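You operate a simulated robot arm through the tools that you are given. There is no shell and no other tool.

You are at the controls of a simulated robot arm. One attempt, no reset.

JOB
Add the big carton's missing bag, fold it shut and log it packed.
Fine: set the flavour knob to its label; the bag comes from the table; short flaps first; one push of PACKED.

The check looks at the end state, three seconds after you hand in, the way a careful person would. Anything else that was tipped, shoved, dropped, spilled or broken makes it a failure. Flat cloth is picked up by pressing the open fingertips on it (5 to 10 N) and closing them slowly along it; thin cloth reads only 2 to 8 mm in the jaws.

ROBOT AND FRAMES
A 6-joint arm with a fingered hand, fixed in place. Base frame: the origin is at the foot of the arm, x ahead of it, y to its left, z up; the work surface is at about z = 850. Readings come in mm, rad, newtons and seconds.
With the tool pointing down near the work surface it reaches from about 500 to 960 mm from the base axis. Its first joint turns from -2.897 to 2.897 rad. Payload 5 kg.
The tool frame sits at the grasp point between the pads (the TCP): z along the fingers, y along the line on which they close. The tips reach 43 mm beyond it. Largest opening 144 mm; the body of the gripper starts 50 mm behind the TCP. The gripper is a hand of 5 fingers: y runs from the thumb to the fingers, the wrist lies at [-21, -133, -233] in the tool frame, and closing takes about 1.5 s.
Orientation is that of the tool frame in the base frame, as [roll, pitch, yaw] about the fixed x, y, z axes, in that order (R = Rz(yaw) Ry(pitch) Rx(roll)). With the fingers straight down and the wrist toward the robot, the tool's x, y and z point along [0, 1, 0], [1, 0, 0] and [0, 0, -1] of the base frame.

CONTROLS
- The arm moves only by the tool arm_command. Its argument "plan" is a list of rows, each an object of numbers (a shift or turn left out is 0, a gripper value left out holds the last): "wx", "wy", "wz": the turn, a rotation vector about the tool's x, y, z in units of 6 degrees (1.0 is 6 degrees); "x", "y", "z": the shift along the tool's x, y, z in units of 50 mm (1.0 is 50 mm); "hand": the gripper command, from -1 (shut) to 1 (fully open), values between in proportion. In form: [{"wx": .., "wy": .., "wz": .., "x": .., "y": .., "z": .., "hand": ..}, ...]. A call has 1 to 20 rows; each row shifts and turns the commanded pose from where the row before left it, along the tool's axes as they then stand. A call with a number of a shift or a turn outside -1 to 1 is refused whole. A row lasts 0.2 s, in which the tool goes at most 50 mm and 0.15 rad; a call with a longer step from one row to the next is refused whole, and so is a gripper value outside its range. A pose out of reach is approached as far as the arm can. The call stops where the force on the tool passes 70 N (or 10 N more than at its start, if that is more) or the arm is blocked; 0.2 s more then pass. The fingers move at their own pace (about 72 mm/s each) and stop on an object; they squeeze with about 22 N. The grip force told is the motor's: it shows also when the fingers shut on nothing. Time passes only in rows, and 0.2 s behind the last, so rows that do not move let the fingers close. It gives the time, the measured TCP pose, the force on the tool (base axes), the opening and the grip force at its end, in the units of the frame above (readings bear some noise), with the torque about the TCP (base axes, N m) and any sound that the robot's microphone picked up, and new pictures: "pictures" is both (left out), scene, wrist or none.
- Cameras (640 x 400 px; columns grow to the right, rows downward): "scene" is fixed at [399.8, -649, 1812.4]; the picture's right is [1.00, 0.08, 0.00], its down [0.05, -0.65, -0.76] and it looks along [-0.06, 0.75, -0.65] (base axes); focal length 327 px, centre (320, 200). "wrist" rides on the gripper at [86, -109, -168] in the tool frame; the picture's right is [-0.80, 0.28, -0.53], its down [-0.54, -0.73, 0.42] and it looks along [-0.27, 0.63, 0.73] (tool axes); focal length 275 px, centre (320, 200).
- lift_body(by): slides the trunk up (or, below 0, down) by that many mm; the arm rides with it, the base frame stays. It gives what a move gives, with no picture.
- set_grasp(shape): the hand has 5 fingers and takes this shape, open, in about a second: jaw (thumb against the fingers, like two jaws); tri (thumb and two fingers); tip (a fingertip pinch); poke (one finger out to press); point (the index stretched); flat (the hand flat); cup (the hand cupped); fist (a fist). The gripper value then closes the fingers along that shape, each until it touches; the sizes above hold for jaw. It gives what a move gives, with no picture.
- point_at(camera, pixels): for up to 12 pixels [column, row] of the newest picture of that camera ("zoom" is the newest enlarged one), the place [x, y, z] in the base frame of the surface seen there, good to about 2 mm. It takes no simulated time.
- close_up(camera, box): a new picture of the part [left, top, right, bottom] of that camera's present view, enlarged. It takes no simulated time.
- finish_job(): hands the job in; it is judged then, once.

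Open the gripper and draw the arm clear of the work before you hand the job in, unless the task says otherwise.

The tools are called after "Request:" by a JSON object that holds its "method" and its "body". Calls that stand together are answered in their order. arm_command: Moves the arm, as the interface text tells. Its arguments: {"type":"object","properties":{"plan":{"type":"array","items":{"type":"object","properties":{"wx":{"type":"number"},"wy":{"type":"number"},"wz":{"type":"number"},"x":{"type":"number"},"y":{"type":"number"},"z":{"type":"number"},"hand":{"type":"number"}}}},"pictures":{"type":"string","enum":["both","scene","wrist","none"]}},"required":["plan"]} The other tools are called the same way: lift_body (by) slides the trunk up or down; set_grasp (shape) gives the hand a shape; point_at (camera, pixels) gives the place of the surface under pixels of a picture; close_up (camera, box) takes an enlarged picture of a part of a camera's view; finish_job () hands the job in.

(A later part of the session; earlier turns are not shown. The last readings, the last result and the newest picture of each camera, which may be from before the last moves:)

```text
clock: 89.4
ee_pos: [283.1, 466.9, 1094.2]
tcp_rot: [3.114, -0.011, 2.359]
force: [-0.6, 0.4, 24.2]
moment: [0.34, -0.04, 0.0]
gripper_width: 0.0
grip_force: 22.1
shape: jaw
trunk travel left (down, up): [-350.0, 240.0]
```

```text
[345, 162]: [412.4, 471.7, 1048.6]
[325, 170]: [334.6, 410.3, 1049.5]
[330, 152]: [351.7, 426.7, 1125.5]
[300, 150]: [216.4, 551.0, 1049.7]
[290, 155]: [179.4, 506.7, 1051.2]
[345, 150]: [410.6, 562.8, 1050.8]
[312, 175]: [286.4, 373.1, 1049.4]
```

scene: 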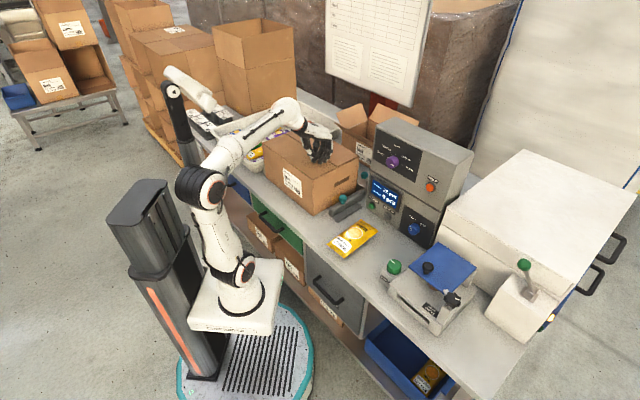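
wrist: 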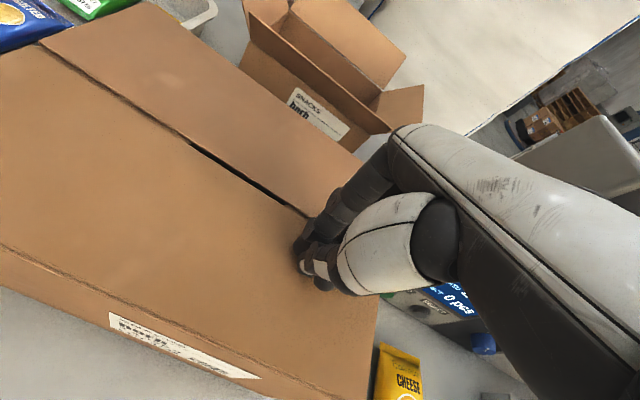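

Both long flaps now lie flush at z≈1050. I lift off and check they stay.

Request:
{"method": "arm_command", "body": {"plan": [{"z": -0.2}, {"z": -0.5}, {"z": -1}, {"z": -1}, {"z": -1}, {}]}}

Request:
{"method": "close_up", "body": {"camera": "scene", "box": [240, 90, 380, 230]}}

Request:
{"method": "point_at", "body": {"camera": "zoom", "pixels": [[190, 190], [250, 160], [300, 210], [330, 200], [350, 280], [420, 230], [440, 200], [330, 360], [200, 250]]}}

```text
clock: 90.8
ee_pos: [281.0, 464.4, 1275.3]
tcp_rot: [3.121, -0.009, 2.36]
force: [0.7, -0.1, 0.5]
moment: [0.01, -0.02, -0.03]
gripper_width: 0.2
grip_force: 21.9
shape: jaw
trunk travel left (down, up): [-350.0, 240.0]
```

scene: 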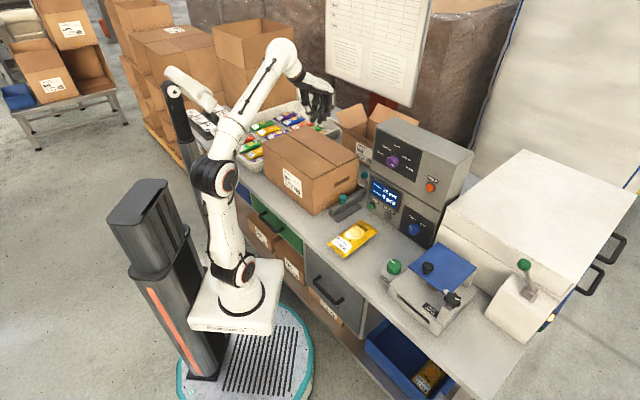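
wrist: 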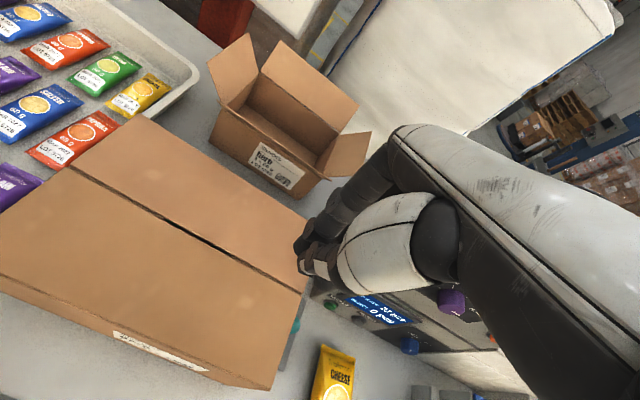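

```text
2.86 times, centred on (310, 160) of scene
```

zoom: 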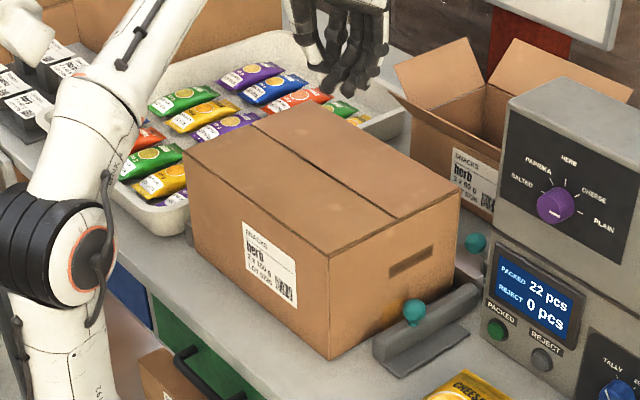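

```text
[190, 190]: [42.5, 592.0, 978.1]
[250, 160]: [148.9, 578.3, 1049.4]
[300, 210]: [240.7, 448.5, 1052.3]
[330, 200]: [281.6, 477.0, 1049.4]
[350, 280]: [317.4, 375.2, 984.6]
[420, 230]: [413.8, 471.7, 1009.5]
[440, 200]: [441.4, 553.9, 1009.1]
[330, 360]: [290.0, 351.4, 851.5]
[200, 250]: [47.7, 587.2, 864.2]
```

The carton is neatly shut and unmoved. Next the flavour knob: I move right at height, in front of the panel (u≈168, v≈540), turning the hand so y points to the right.

Request:
{"method": "arm_command", "body": {"plan": [{"x": -0.99}, {"x": -0.99}, {"x": -0.99}, {"x": -0.99}, {"x": -0.99}, {"x": -0.99}, {"wz": 1, "hand": 0.1}, {"wz": 1}, {"wz": 1}, {"wz": 1}, {"wz": 1}, {"wz": 1}, {"wz": 1}, {"wz": 1}, {"wz": 1}, {"wz": 1}, {"wz": 1}, {"wz": 1}, {"wz": 1}, {"wz": 1}], "pictures": "none"}}

Request:
{"method": "arm_command", "body": {"plan": [{"wz": 1}, {"wy": 1}, {"wy": 1}, {"wy": 1}, {"wy": 1}, {"wy": 1}, {}]}}

```text
clock: 95.0
ee_pos: [493.3, 253.7, 1271.8]
tcp_rot: [-3.133, -0.022, 0.892]
force: [-1.1, -0.6, 0.3]
moment: [-0.02, -0.02, -0.02]
gripper_width: 78.9
grip_force: 0.0
shape: jaw
trunk travel left (down, up): [-350.0, 240.0]
```

```text
clock: 96.6
ee_pos: [493.3, 254.0, 1272.4]
tcp_rot: [-3.13, -0.547, 0.783]
force: [-0.7, 0.0, 0.0]
moment: [0.02, -0.02, 0.03]
gripper_width: 79.0
grip_force: 0.1
shape: jaw
trunk travel left (down, up): [-350.0, 240.0]
```

scene: 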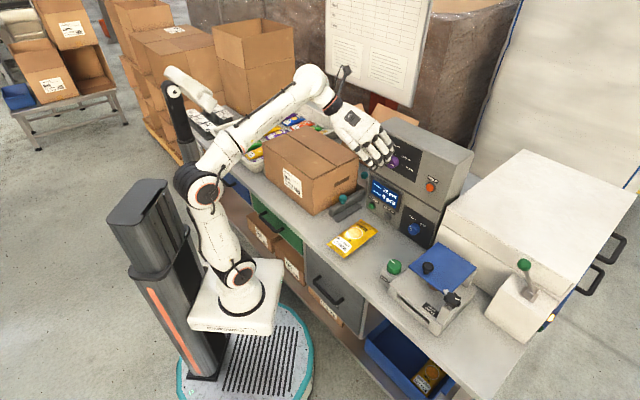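
wrist: 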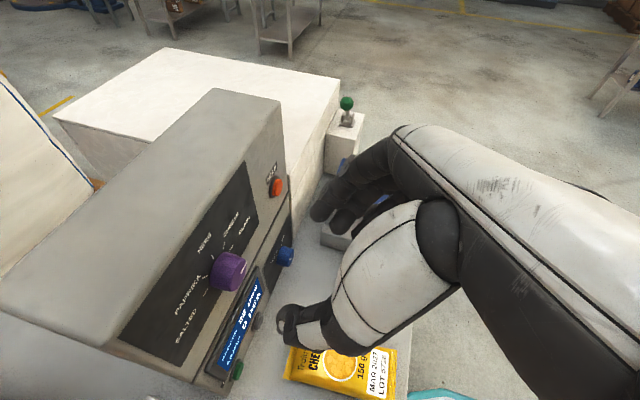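

Turning on: I pitch the hand up so the fingers point at the panel.

Request:
{"method": "arm_command", "body": {"plan": [{"wy": 1}, {"wy": 1}, {"wy": 1}, {"wy": 1}, {"wy": 1}, {"wy": 1}, {"wy": 1}, {"wy": 1}, {"wy": 1}, {"wy": 0.4}, {}]}}

Request:
{"method": "close_up", "body": {"camera": "scene", "box": [320, 60, 460, 200]}}

```text
clock: 99.0
ee_pos: [492.8, 255.7, 1273.3]
tcp_rot: [-2.927, -1.526, 0.574]
force: [0.7, 0.5, -0.5]
moment: [0.01, 0.01, 0.01]
gripper_width: 78.8
grip_force: 0.0
shape: jaw
trunk travel left (down, up): [-350.0, 240.0]
```

scene: 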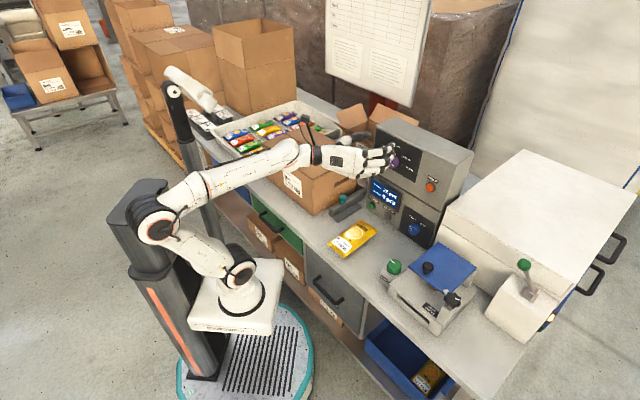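
wrist: 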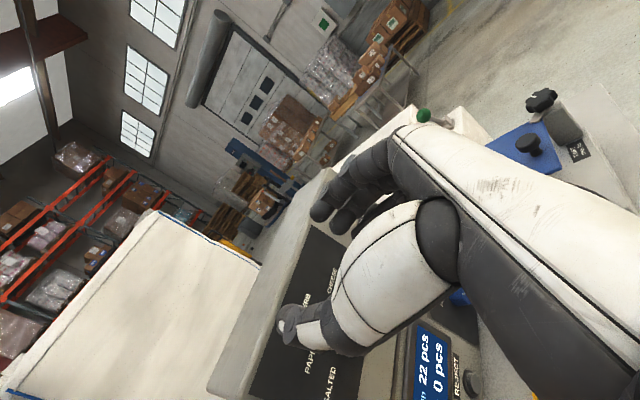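

```text
2.86 times, centred on (390, 130) of scene
```

zoom: 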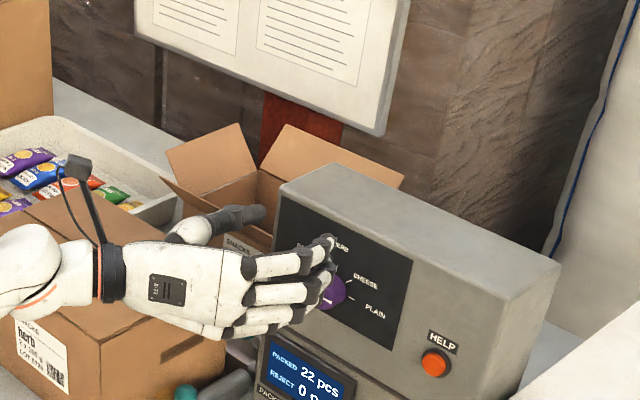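

The hand points at the panel, within 2.5°. I level it and lower to the knob's height (z≈1153), still 60 mm short of it.

Request:
{"method": "arm_command", "body": {"plan": [{"wy": 0.42}, {"x": -0.8}, {"x": -0.8}, {"x": -0.8}, {}]}}

Request:
{"method": "close_up", "body": {"camera": "scene", "box": [340, 110, 440, 200]}}

Request:
{"method": "close_up", "body": {"camera": "wrist", "box": [180, 130, 440, 400]}}

```text
clock: 100.2
ee_pos: [425.3, 243.1, 1236.1]
tcp_rot: [-2.352, -1.554, -0.004]
force: [0.7, 0.3, -0.5]
moment: [0.0, 0.0, -0.01]
gripper_width: 79.3
grip_force: 0.0
shape: jaw
out of reach, approached as far as the arm can: row 2, 3, 4
trunk travel left (down, up): [-350.0, 240.0]
```

scene: 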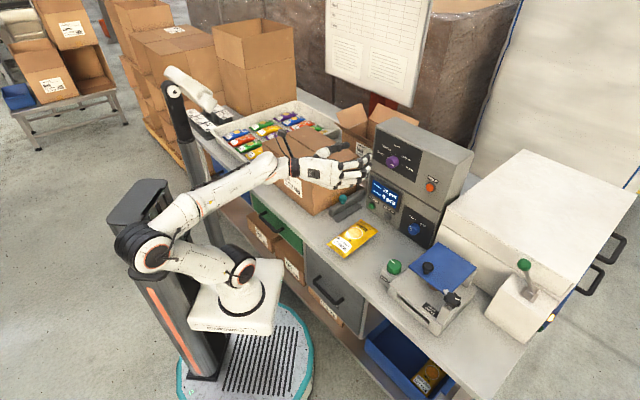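
wrist: 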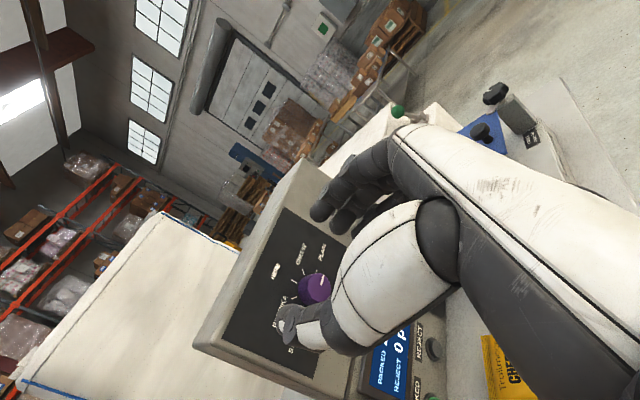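

```text
4.44 times, centred on (390, 155) of scene
```

zoom: 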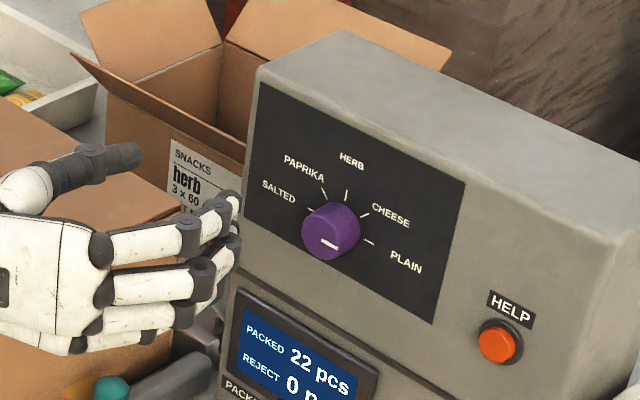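

```text
1.48 times, centred on (310, 265) of wrist
```

zoom: 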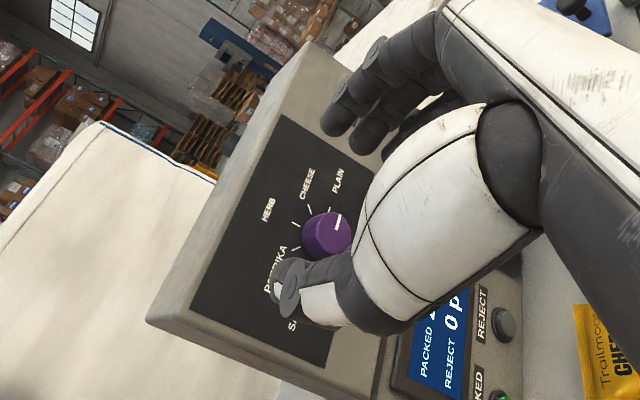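

The arm cannot fold that close to itself; I go forward first (v≈583) at height and then down to the knob level.

Request:
{"method": "arm_command", "body": {"plan": [{"z": 0.72, "y": 0.26, "x": 0.06}, {"z": 0.72, "y": 0.26, "x": 0.06}, {"z": 0.76, "y": 0.27, "x": 0.06}, {}, {"x": -0.6}, {"x": -0.6}, {"x": -0.6}, {}]}}

Request:
{"method": "close_up", "body": {"camera": "wrist", "box": [180, 130, 440, 400]}}

Request:
{"method": "close_up", "body": {"camera": "scene", "box": [340, 110, 440, 200]}}

```text
clock: 102.0
ee_pos: [453.1, 284.2, 1265.3]
tcp_rot: [-2.375, -1.553, 0.02]
force: [0.8, 0.6, 0.1]
moment: [0.03, 0.0, 0.01]
gripper_width: 79.1
grip_force: 0.0
shape: jaw
out of reach, approached as far as the arm can: row 1, 2, 3, 5, 6, 7
trunk travel left (down, up): [-350.0, 240.0]
```

scene: 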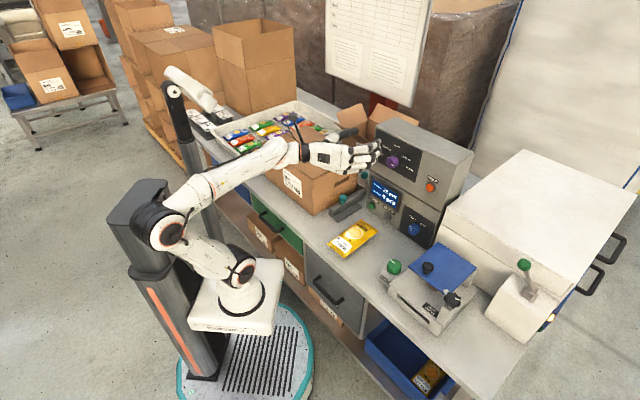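
wrist: 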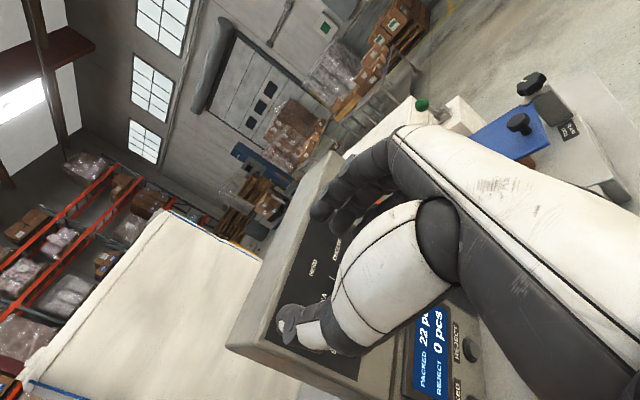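

```text
1.48 times, centred on (310, 265) of wrist
```

zoom: 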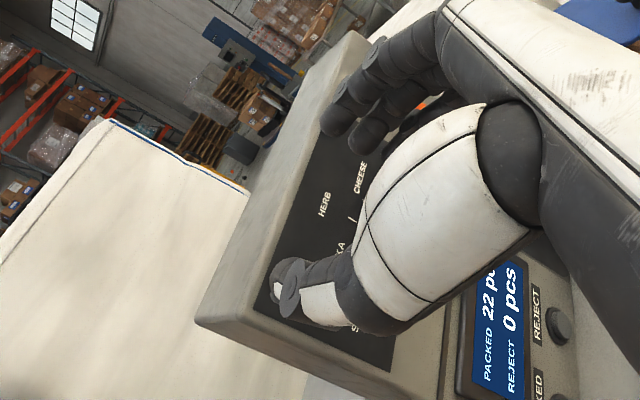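

```text
4.44 times, centred on (390, 155) of scene
```

zoom: 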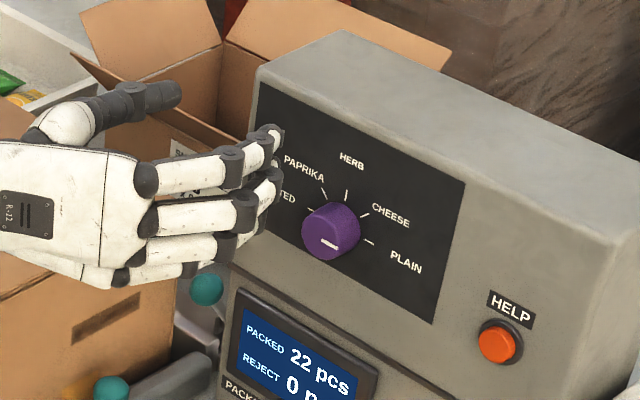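

This folded pose is at a joint limit with the wrist to the left. The wrist-above and wrist-right poses should suit better, and the knob's turn (counter-clockwise) can go from wrist-right to wrist-above; I roll the hand clockwise here to test it.

Request:
{"method": "arm_command", "body": {"plan": [{"wz": 1}, {"wz": 1}, {"wz": 1}, {"wz": 1}, {"wz": 1}, {"wz": 1}, {"wz": 1}, {"wz": 1}, {"wz": 1}, {"wz": 1}, {"wz": 1}, {"wz": 1}, {"wz": 1}, {"wz": 1}, {"wz": 1}, {}]}}

```text
clock: 105.4
ee_pos: [453.5, 283.9, 1264.3]
tcp_rot: [-1.568, 0.011, -0.782]
force: [-0.1, 0.3, 0.1]
moment: [0.02, 0.01, 0.0]
gripper_width: 79.0
grip_force: 0.0
shape: jaw
trunk travel left (down, up): [-350.0, 240.0]
```

scene: 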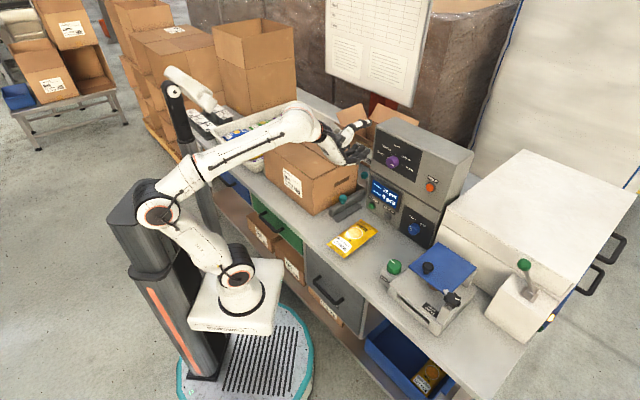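
wrist: 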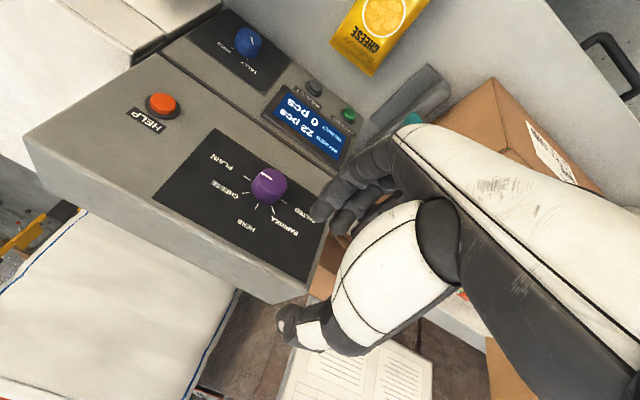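

Wrist-above works well and the camera now sees the knob (at (268,183)) with its mark on PLAIN. I roll a further 90° to wrist-right to test the start pose.

Request:
{"method": "arm_command", "body": {"plan": [{"wz": 1}, {"wz": 1}, {"wz": 1}, {"wz": 1}, {"wz": 1}, {"wz": 1}, {"wz": 1}, {"wz": 1}, {"wz": 1}, {"wz": 1}, {"wz": 1}, {"wz": 1}, {"wz": 1}, {"wz": 1}, {"wz": 1}, {}]}}

```text
clock: 108.8
ee_pos: [453.2, 283.6, 1265.3]
tcp_rot: [1.381, 1.559, 2.17]
force: [-0.1, -0.1, 0.2]
moment: [-0.04, 0.01, 0.0]
gripper_width: 78.8
grip_force: 0.0
shape: jaw
trunk travel left (down, up): [-350.0, 240.0]
```

scene: 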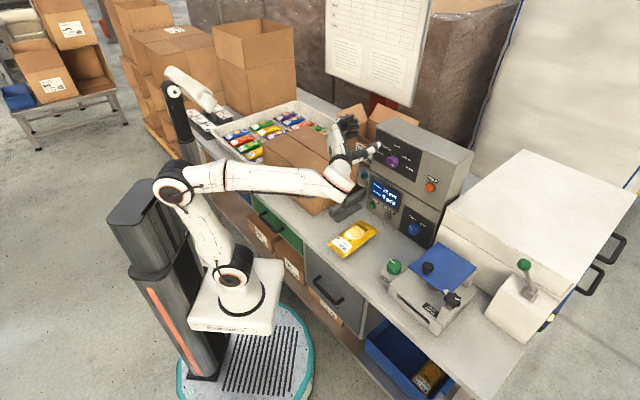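
wrist: 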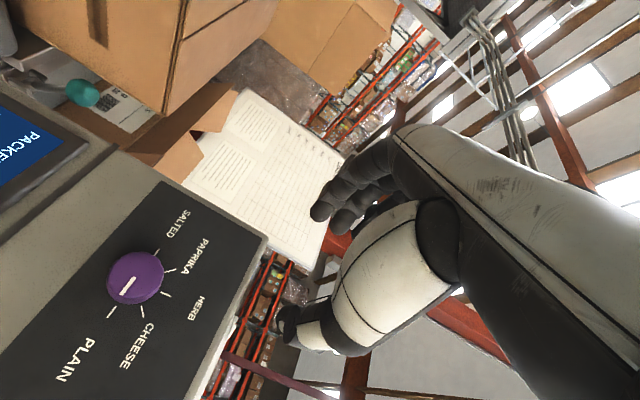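

The start pose is reachable. Now to the knob: right and forward at height, then down to z≈1153.

Request:
{"method": "arm_command", "body": {"plan": [{"y": -0.49, "z": 0.4}, {"y": -0.49, "z": 0.4}, {"x": 0.75}, {"x": 0.75}, {"x": 0.75}, {}]}}

Request:
{"method": "close_up", "body": {"camera": "scene", "box": [340, 110, 440, 200]}}

Request:
{"method": "close_up", "body": {"camera": "wrist", "box": [150, 130, 440, 400]}}

```text
clock: 110.2
ee_pos: [516.7, 277.7, 1152.3]
tcp_rot: [1.316, 1.56, 2.105]
force: [0.4, -0.5, -0.2]
moment: [-0.03, 0.0, 0.03]
gripper_width: 78.9
grip_force: 0.1
shape: jaw
trunk travel left (down, up): [-350.0, 240.0]
```

scene: 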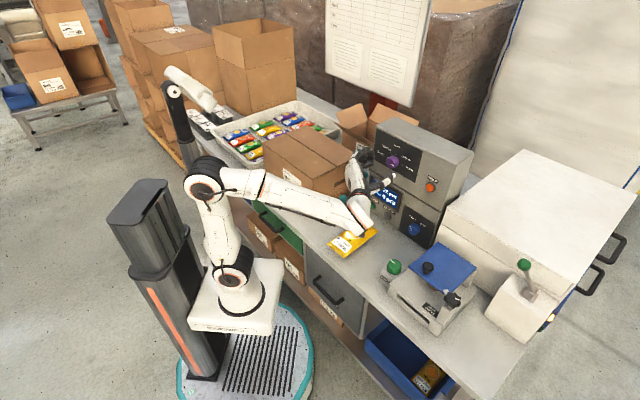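
wrist: 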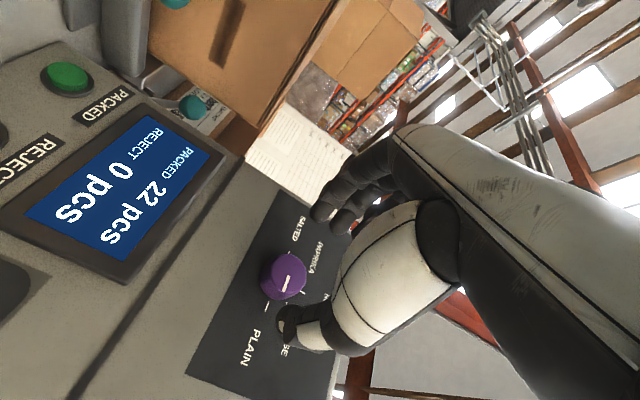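

```text
4.44 times, centred on (390, 155) of scene
```

zoom: 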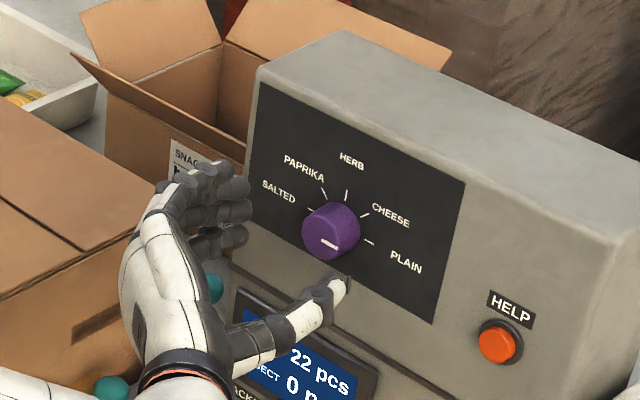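

```text
1.48 times, centred on (295, 265) of wrist
```

zoom: 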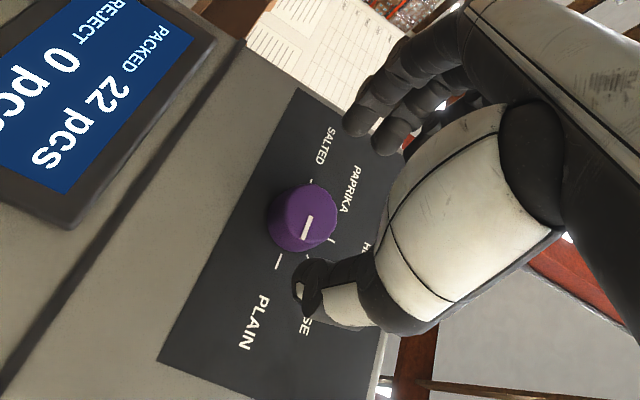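

I measure the fingertips versus the knob now.

Request:
{"method": "point_at", "body": {"camera": "wrist", "pixels": [[290, 325], [300, 315], [320, 208], [342, 218], [287, 283], [272, 262], [300, 290], [303, 248], [265, 308], [330, 300]]}}

Request:
{"method": "point_at", "body": {"camera": "scene", "pixels": [[389, 162], [391, 165], [393, 164], [415, 175], [390, 157], [392, 151], [387, 165], [394, 159]]}}

```text
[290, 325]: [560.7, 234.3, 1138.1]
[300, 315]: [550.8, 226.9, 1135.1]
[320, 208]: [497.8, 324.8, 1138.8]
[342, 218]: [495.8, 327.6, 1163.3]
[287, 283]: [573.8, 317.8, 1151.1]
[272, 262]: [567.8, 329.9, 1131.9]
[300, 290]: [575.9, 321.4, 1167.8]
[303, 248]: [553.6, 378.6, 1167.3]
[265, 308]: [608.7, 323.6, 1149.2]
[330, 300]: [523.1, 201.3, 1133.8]
```

```text
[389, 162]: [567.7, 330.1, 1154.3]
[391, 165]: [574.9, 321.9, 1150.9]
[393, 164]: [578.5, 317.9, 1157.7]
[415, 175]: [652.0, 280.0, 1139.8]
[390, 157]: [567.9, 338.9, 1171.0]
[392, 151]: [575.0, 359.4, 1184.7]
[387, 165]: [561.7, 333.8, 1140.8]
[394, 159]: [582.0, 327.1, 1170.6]
```

The knob's centre is at u≈170, z≈1152.5, radius ≈20.5, and the hand is centred on it. I move forward 47 mm so the tips straddle it.

Request:
{"method": "arm_command", "body": {"plan": [{"z": 0.4, "y": -0.02}, {"z": 0.3}, {"z": 0.24}, {}]}}

Request:
{"method": "close_up", "body": {"camera": "wrist", "box": [150, 130, 440, 400]}}

Request:
{"method": "close_up", "body": {"camera": "scene", "box": [350, 120, 430, 190]}}

```text
clock: 111.2
ee_pos: [549.6, 312.5, 1153.0]
tcp_rot: [1.355, 1.562, 2.143]
force: [-0.3, 0.3, 0.4]
moment: [0.02, -0.01, 0.03]
gripper_width: 79.3
grip_force: 0.0
shape: jaw
trunk travel left (down, up): [-350.0, 240.0]
```

scene: 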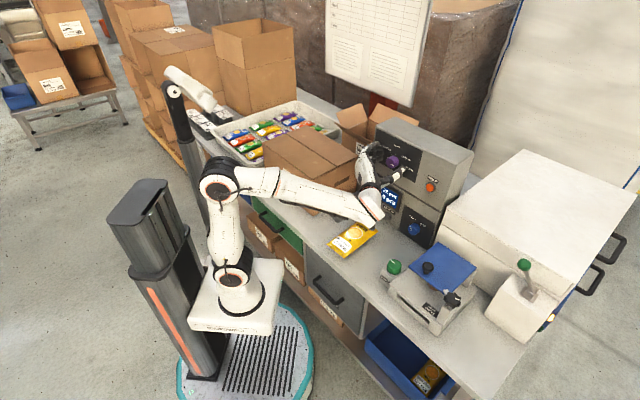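
wrist: 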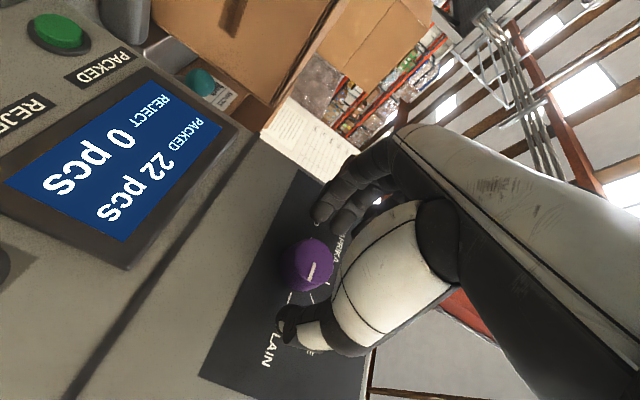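

```text
1.48 times, centred on (295, 265) of wrist
```

zoom: 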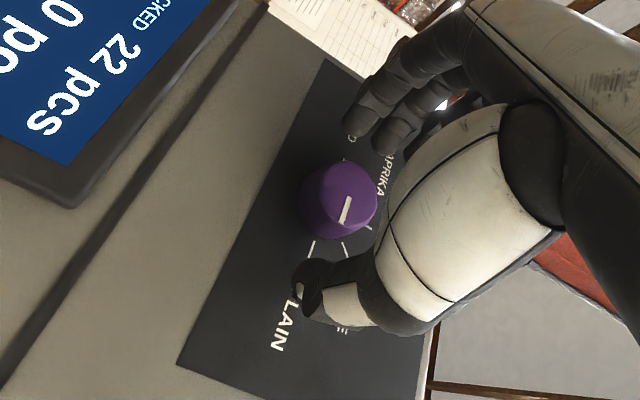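

```text
5.71 times, centred on (390, 155) of scene
```

zoom: 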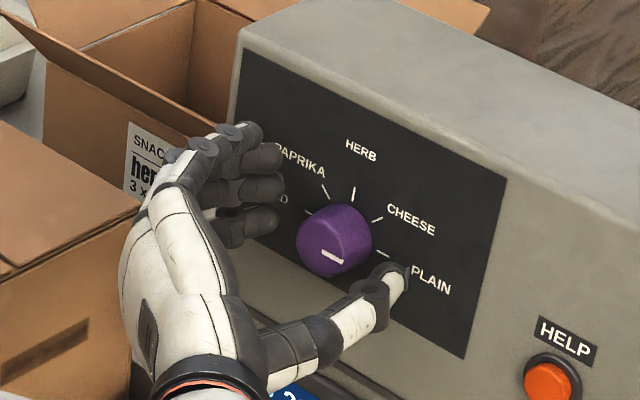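

The knob sits between thumb (right) and fingers (left). I close on it gently.

Request:
{"method": "arm_command", "body": {"plan": [{"y": -0.04, "z": 0.04, "hand": -0.1}, {"hand": -0.3}, {"hand": -0.5}, {"hand": -0.7}, {"hand": -1}, {}, {}]}}

Request:
{"method": "close_up", "body": {"camera": "scene", "box": [350, 120, 430, 190]}}

Request:
{"method": "close_up", "body": {"camera": "wrist", "box": [150, 130, 440, 400]}}

```text
clock: 112.8
ee_pos: [553.2, 310.9, 1151.8]
tcp_rot: [1.35, 1.561, 2.138]
force: [3.9, -1.1, 1.5]
moment: [0.04, -0.06, -0.05]
gripper_width: 31.8
grip_force: 22.1
shape: jaw
trunk travel left (down, up): [-350.0, 240.0]
```

scene: 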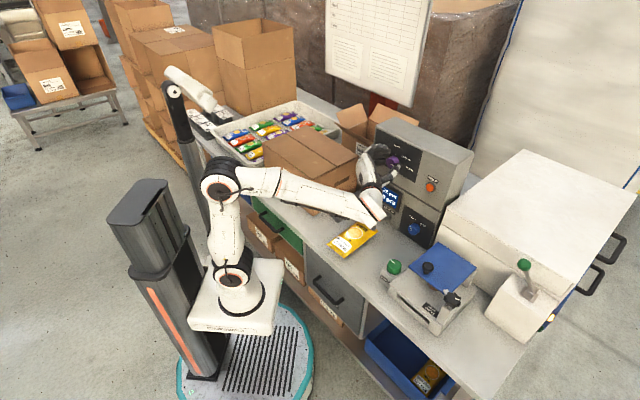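
wrist: 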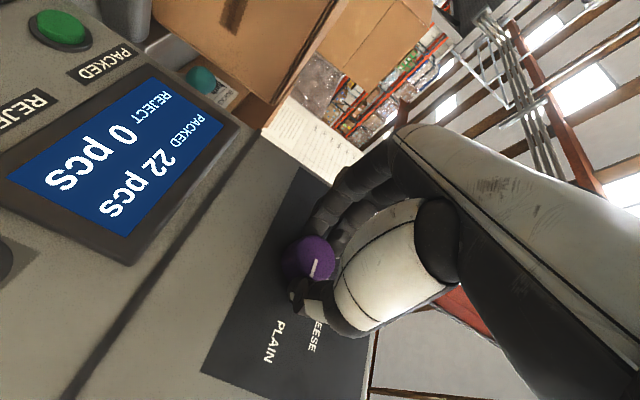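

```text
5.71 times, centred on (390, 155) of scene
```

zoom: 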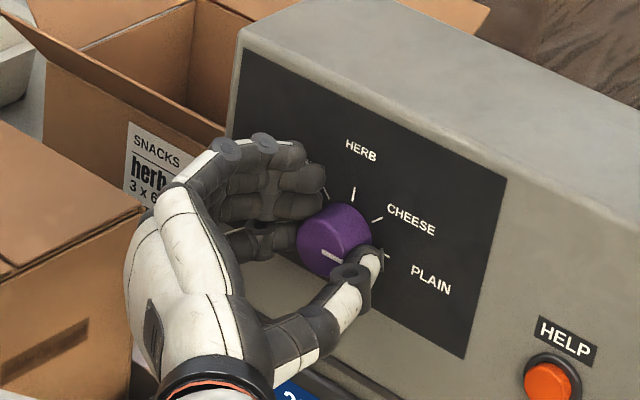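

```text
1.48 times, centred on (295, 265) of wrist
```

zoom: 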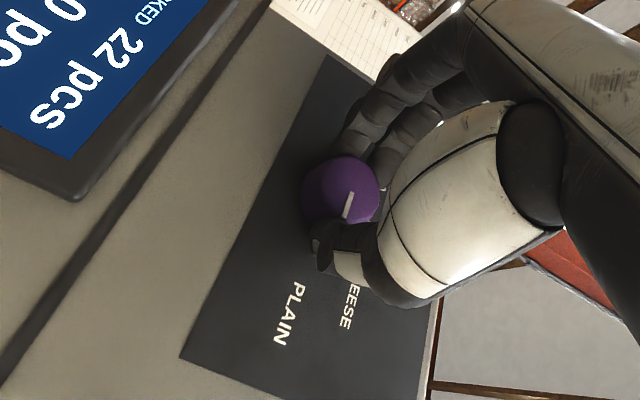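

Gripped on the knob with 22 N. I turn counter-clockwise by 42° first and check.

Request:
{"method": "arm_command", "body": {"plan": [{"wz": -1}, {"wz": -1}, {"wz": -1}, {"wz": -1}, {"wz": -1}, {"wz": -1}, {"wz": -1}, {}]}}

Request:
{"method": "close_up", "body": {"camera": "scene", "box": [350, 120, 430, 190]}}

Request:
{"method": "close_up", "body": {"camera": "wrist", "box": [150, 130, 440, 400]}}

```text
clock: 114.6
ee_pos: [552.5, 312.0, 1153.3]
tcp_rot: [-1.567, 0.849, -0.779]
force: [5.5, 2.5, 3.6]
moment: [0.06, -0.02, -0.02]
gripper_width: 32.0
grip_force: 21.8
shape: jaw
trunk travel left (down, up): [-350.0, 240.0]
```

scene: 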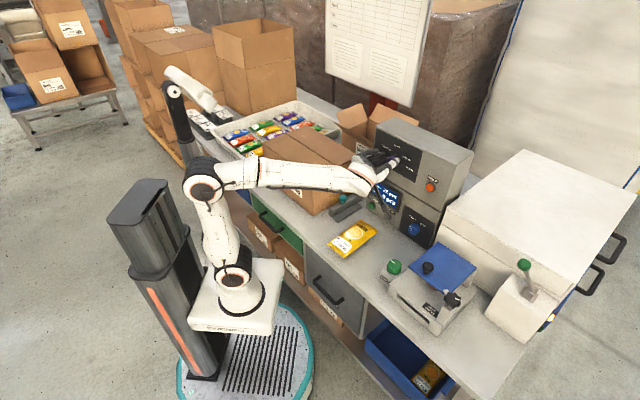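
wrist: 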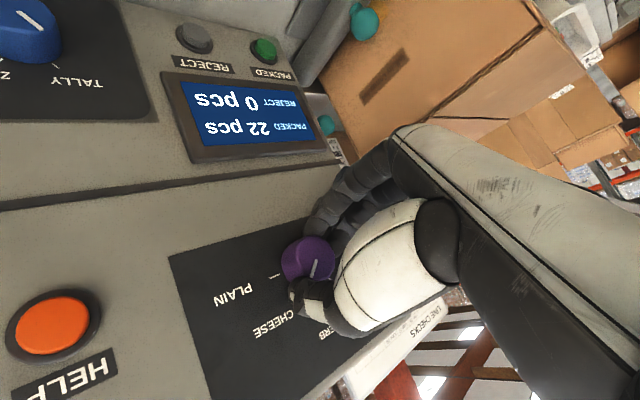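

```text
5.71 times, centred on (390, 155) of scene
```

zoom: 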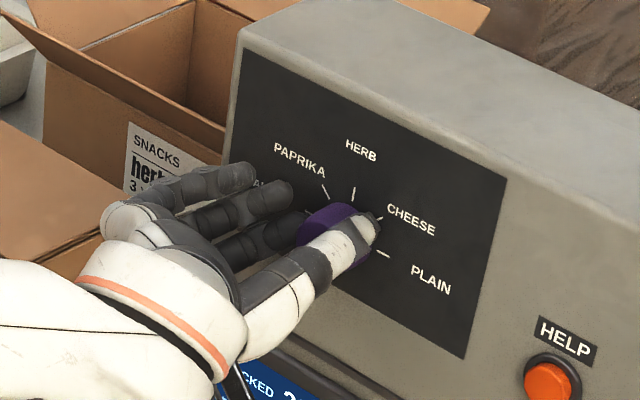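

```text
1.48 times, centred on (295, 265) of wrist
```

zoom: 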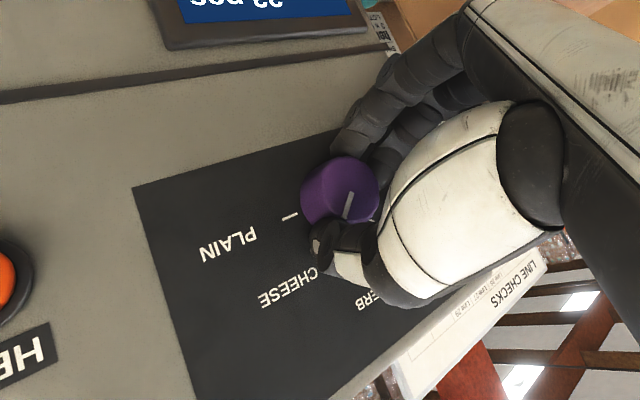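

The knob turns with the hand (mark now near CHEESE). I turn the remaining 48°.

Request:
{"method": "arm_command", "body": {"plan": [{"wz": -1}, {"wz": -1}, {"wz": -1}, {"wz": -1}, {"wz": -1}, {"wz": -1}, {"wz": -1}, {"wz": -1}, {}]}}

Request:
{"method": "close_up", "body": {"camera": "wrist", "box": [150, 130, 440, 400]}}

```text
clock: 116.6
ee_pos: [553.0, 311.0, 1152.8]
tcp_rot: [-1.569, 0.008, -0.783]
force: [-0.1, 5.8, 3.5]
moment: [0.01, 0.03, 0.1]
gripper_width: 31.9
grip_force: 21.7
shape: jaw
trunk travel left (down, up): [-350.0, 240.0]
```

scene: 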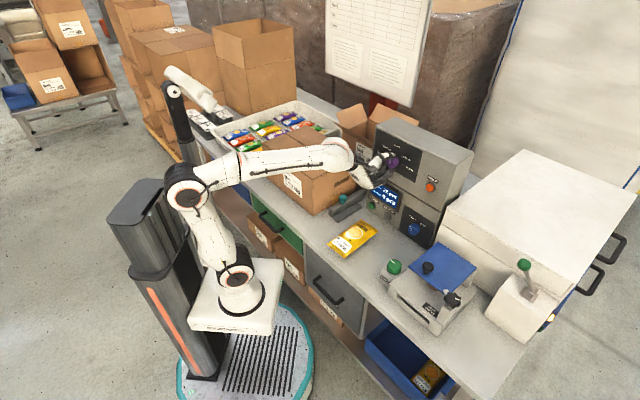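
wrist: 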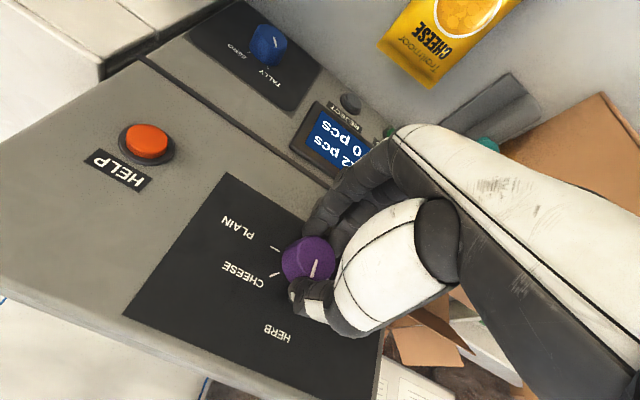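

```text
1.48 times, centred on (295, 265) of wrist
```

zoom: 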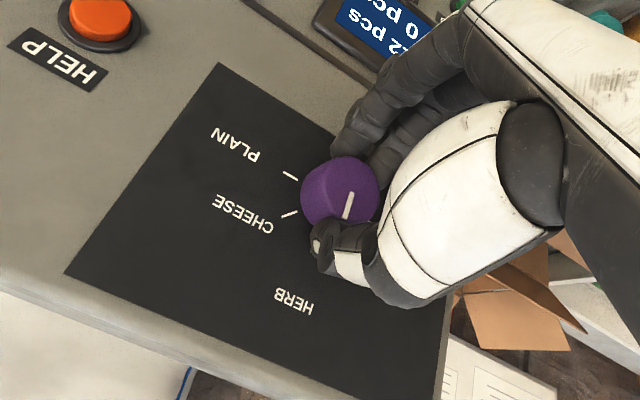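

The mark points toward HERB. I open and back off to look.

Request:
{"method": "arm_command", "body": {"plan": [{"hand": -0.5}, {"hand": -0.2}, {"hand": 0.1}, {}, {"z": -0.4}, {"z": -0.8}, {}]}}

Request:
{"method": "close_up", "body": {"camera": "wrist", "box": [180, 130, 360, 320]}}

Request:
{"method": "close_up", "body": {"camera": "scene", "box": [365, 135, 425, 175]}}

```text
clock: 118.2
ee_pos: [510.0, 268.5, 1151.5]
tcp_rot: [-1.568, 0.01, -0.783]
force: [0.3, 0.3, 0.8]
moment: [-0.01, 0.02, -0.05]
gripper_width: 78.8
grip_force: 0.0
shape: jaw
trunk travel left (down, up): [-350.0, 240.0]
```

scene: 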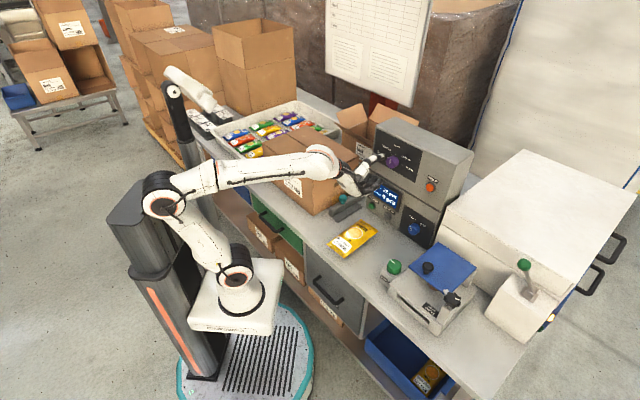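
wrist: 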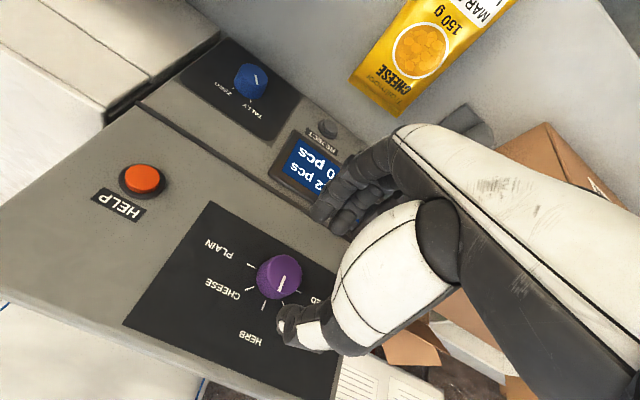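

```text
2.11 times, centred on (270, 225) of wrist
```

zoom: 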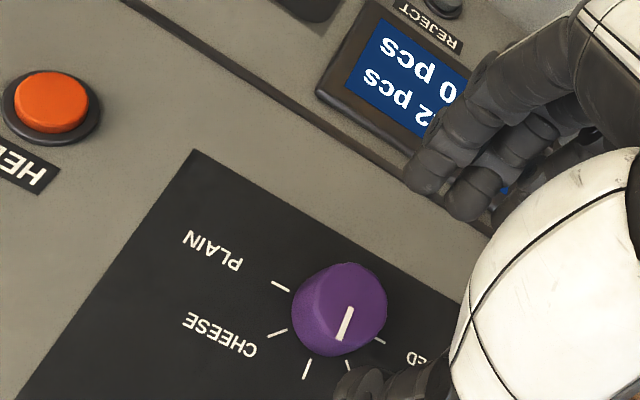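

```text
10.00 times, centred on (395, 155) of scene
```

zoom: 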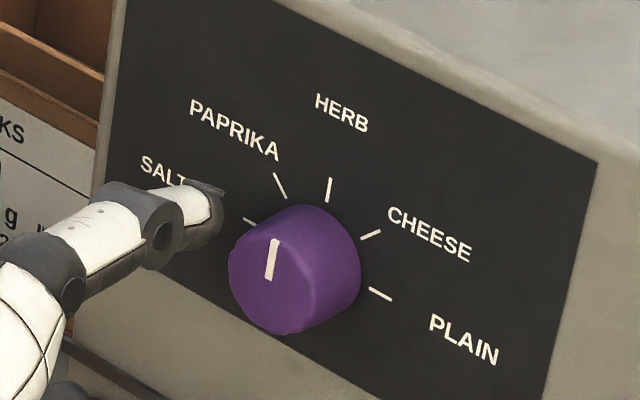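

The mark is parallel to the HERB tick in both views: the knob is set. Now I look at the PACKED button and its surroundings, back the hand off and shape it to poke.

Request:
{"method": "arm_command", "body": {"plan": [{"z": -0.8}, {"x": -0.57}, {"x": -0.57}, {}]}}

Request:
{"method": "set_grasp", "body": {"shape": "poke"}}

Request:
{"method": "arm_command", "body": {"plan": [{}, {}]}}

Request:
{"method": "close_up", "body": {"camera": "scene", "box": [330, 130, 430, 240]}}

```text
clock: 119.2
ee_pos: [448.8, 280.4, 1137.5]
tcp_rot: [-1.603, 0.018, -0.795]
force: [-0.8, -0.1, 0.1]
moment: [0.03, -0.04, -0.04]
gripper_width: 79.6
grip_force: 0.0
shape: jaw
trunk travel left (down, up): [-350.0, 240.0]
```

scene: 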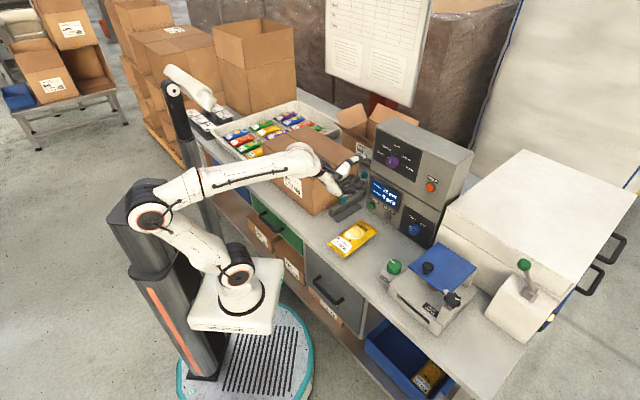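
wrist: 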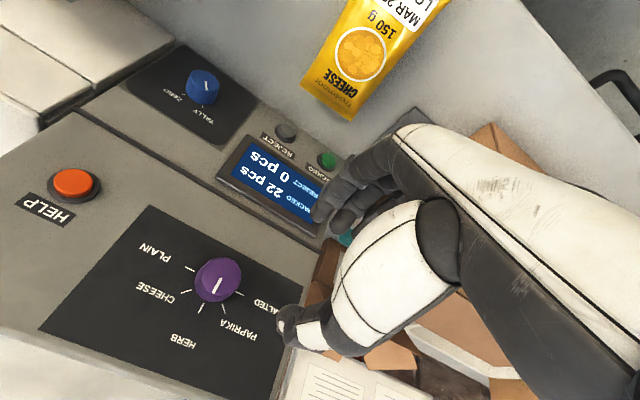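

```text
clock: 120.1
ee_pos: [449.7, 282.0, 1141.5]
tcp_rot: [-1.603, 0.019, -0.786]
force: [0.6, -0.5, -0.1]
moment: [0.03, 0.04, -0.02]
gripper_width: 0.0
grip_force: 0.0
shape: poke
trunk travel left (down, up): [-350.0, 240.0]
```

```text
clock: 120.7
ee_pos: [448.6, 281.4, 1140.8]
tcp_rot: [-1.601, 0.018, -0.785]
force: [-0.2, -0.7, -0.8]
moment: [-0.02, 0.02, -0.02]
gripper_width: 0.0
grip_force: 0.0
shape: poke
trunk travel left (down, up): [-350.0, 240.0]
```

scene: 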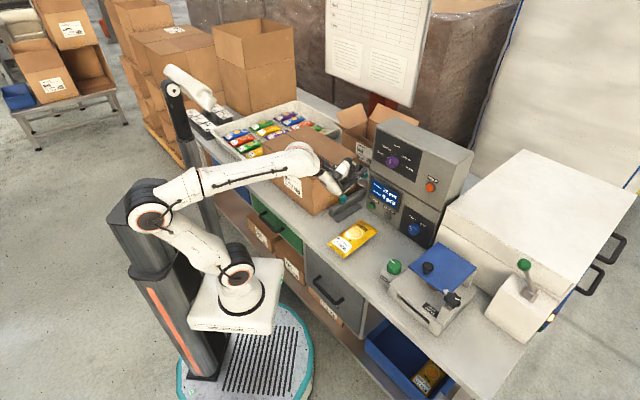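
wrist: 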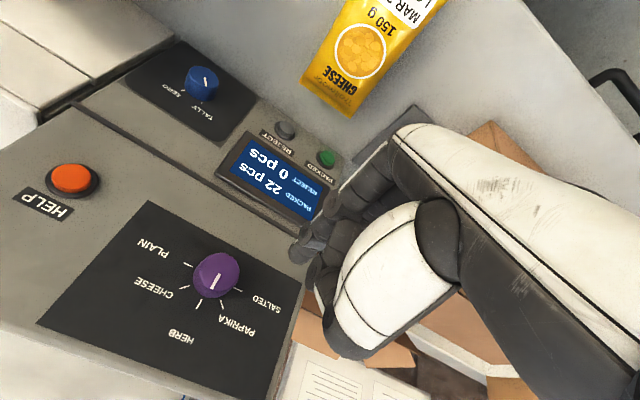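

```text
3.64 times, centred on (380, 185) of scene
```

zoom: 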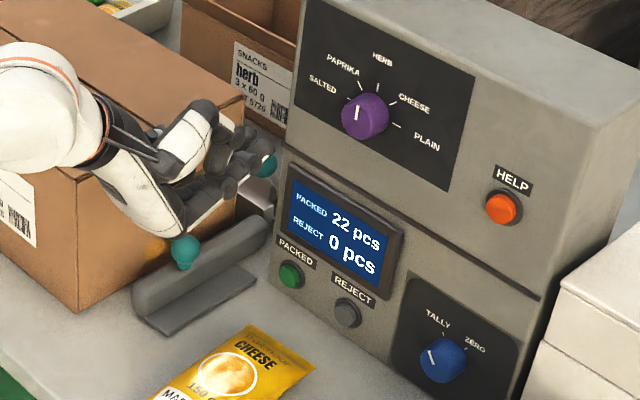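

In poke shape the index reaches to about (300,252) in the wrist view. I measure its tip, the PACKED button at (327,158), and the grey fixture.

Request:
{"method": "close_up", "body": {"camera": "wrist", "box": [230, 120, 430, 320]}}

Request:
{"method": "point_at", "body": {"camera": "wrist", "pixels": [[295, 255], [303, 245], [310, 232], [330, 210], [350, 190], [327, 158], [333, 155], [325, 162], [312, 265], [320, 280], [345, 220], [285, 130]]}}

Request:
{"method": "point_at", "body": {"camera": "zoom", "pixels": [[320, 200], [200, 270]]}}

Request:
{"method": "point_at", "body": {"camera": "scene", "pixels": [[380, 205], [378, 203], [380, 208], [351, 198], [360, 194], [367, 190], [355, 203], [398, 210], [396, 216], [392, 203], [372, 210], [385, 180]]}}

```text
2.00 times, centred on (330, 220) of wrist
```

zoom: 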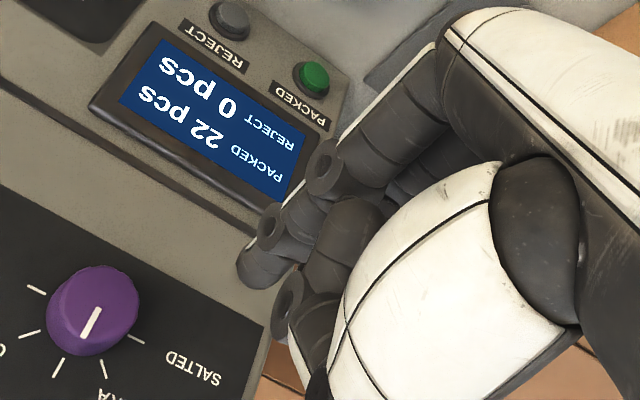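

```text
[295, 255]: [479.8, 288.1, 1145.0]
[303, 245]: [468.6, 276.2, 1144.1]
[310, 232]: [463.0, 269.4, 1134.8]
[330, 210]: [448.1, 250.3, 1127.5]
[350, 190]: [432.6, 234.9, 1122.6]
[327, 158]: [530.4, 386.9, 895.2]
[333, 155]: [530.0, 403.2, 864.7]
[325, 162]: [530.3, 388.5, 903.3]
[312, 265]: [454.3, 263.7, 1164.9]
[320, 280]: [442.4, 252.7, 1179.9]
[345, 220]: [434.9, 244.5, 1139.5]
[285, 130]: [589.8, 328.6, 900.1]
```

```text
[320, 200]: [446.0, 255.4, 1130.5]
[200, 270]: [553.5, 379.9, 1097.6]
```

```text
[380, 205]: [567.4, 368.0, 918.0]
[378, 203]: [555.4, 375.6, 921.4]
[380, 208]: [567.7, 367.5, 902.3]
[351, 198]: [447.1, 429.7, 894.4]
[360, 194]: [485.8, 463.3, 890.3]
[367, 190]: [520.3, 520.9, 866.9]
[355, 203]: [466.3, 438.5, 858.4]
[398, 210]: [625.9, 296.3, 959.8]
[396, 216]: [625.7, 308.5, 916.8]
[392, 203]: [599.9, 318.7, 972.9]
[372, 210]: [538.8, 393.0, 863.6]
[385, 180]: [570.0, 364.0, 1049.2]
```

Index tip is about 30–35 mm ahead of the TCP near x≈+10. The button's face is at u≈100.5, z≈899, v≈649. I roll to wrist-right (index lowest, fist above it) and pitch 40° down, so the hand clears the cheese bag and the fixture.

Request:
{"method": "arm_command", "body": {"plan": [{"wz": 1}, {"wz": 1}, {"wz": 1}, {"wz": 1}, {"wz": 1}, {"wz": 1}, {"wz": 1}, {"wz": 1}, {"wz": 1}, {"wz": 1}, {"wz": 1}, {"wz": 1}, {"wz": 1}, {"wz": 1}, {"wz": 1}, {}], "pictures": "none"}}

Request:
{"method": "arm_command", "body": {"plan": [{"wy": 0.95}, {"wy": 0.95}, {"wy": 0.95}, {"wy": 0.95}, {"wy": 0.95}, {"wy": 0.95}, {"wy": 0.95}, {}]}}

```text
clock: 124.1
ee_pos: [441.2, 281.2, 1152.8]
tcp_rot: [1.452, 1.56, 2.241]
force: [-0.7, 0.6, -0.2]
moment: [-0.01, 0.04, -0.01]
gripper_width: 0.0
grip_force: 0.1
shape: poke
trunk travel left (down, up): [-350.0, 240.0]
```

```text
clock: 125.9
ee_pos: [448.1, 241.9, 1130.0]
tcp_rot: [3.12, 0.888, -2.358]
force: [0.4, -0.9, -0.7]
moment: [-0.02, 0.01, 0.01]
gripper_width: 0.1
grip_force: 0.1
shape: poke
out of reach, approached as far as the arm can: row 6, 7
trunk travel left (down, up): [-350.0, 240.0]
```

scene: 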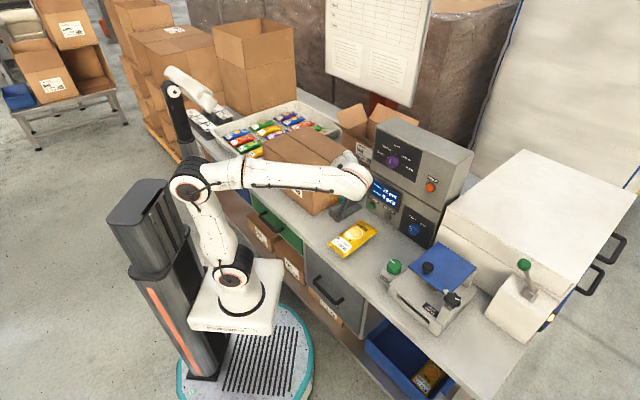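
wrist: 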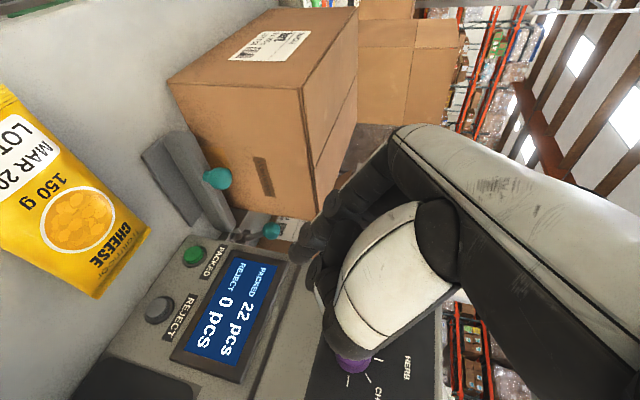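

The pose is at 39° pitch, as wanted. I move forward, left and down toward the button (to about u=104, v=580, z=1050), then look.

Request:
{"method": "arm_command", "body": {"plan": [{"z": 0.8, "y": 0.28, "x": 0.03}, {"z": 0.8, "y": 0.28, "x": 0.03}, {"z": 0.84, "y": 0.28, "x": 0.02}, {}]}}

Request:
{"method": "close_up", "body": {"camera": "scene", "box": [330, 130, 430, 240]}}

```text
clock: 126.9
ee_pos: [486.7, 312.5, 1032.6]
tcp_rot: [3.123, 0.884, -2.362]
force: [0.2, 0.0, -1.2]
moment: [0.03, 0.01, 0.01]
gripper_width: 0.0
grip_force: 0.1
shape: poke
out of reach, approached as far as the arm can: row 1, 2, 3
trunk travel left (down, up): [-350.0, 240.0]
```

scene: 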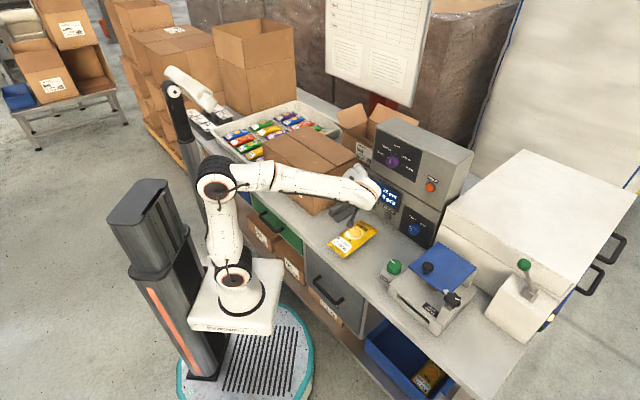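
wrist: 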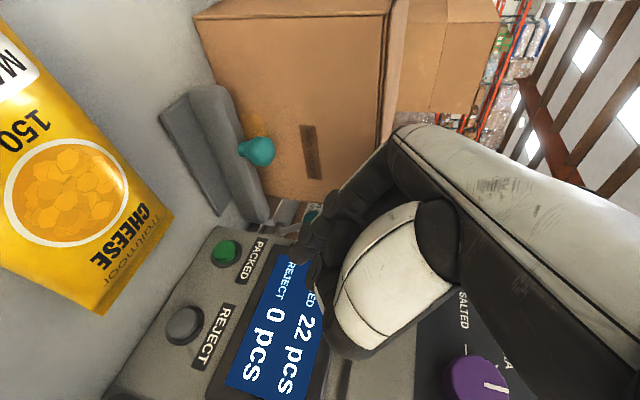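

```text
3.64 times, centred on (380, 185) of scene
```

zoom: 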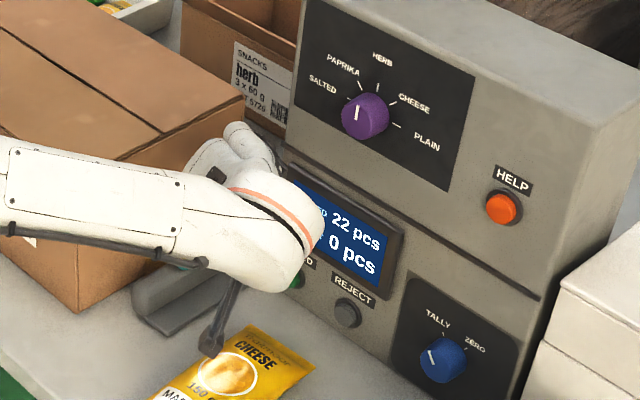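

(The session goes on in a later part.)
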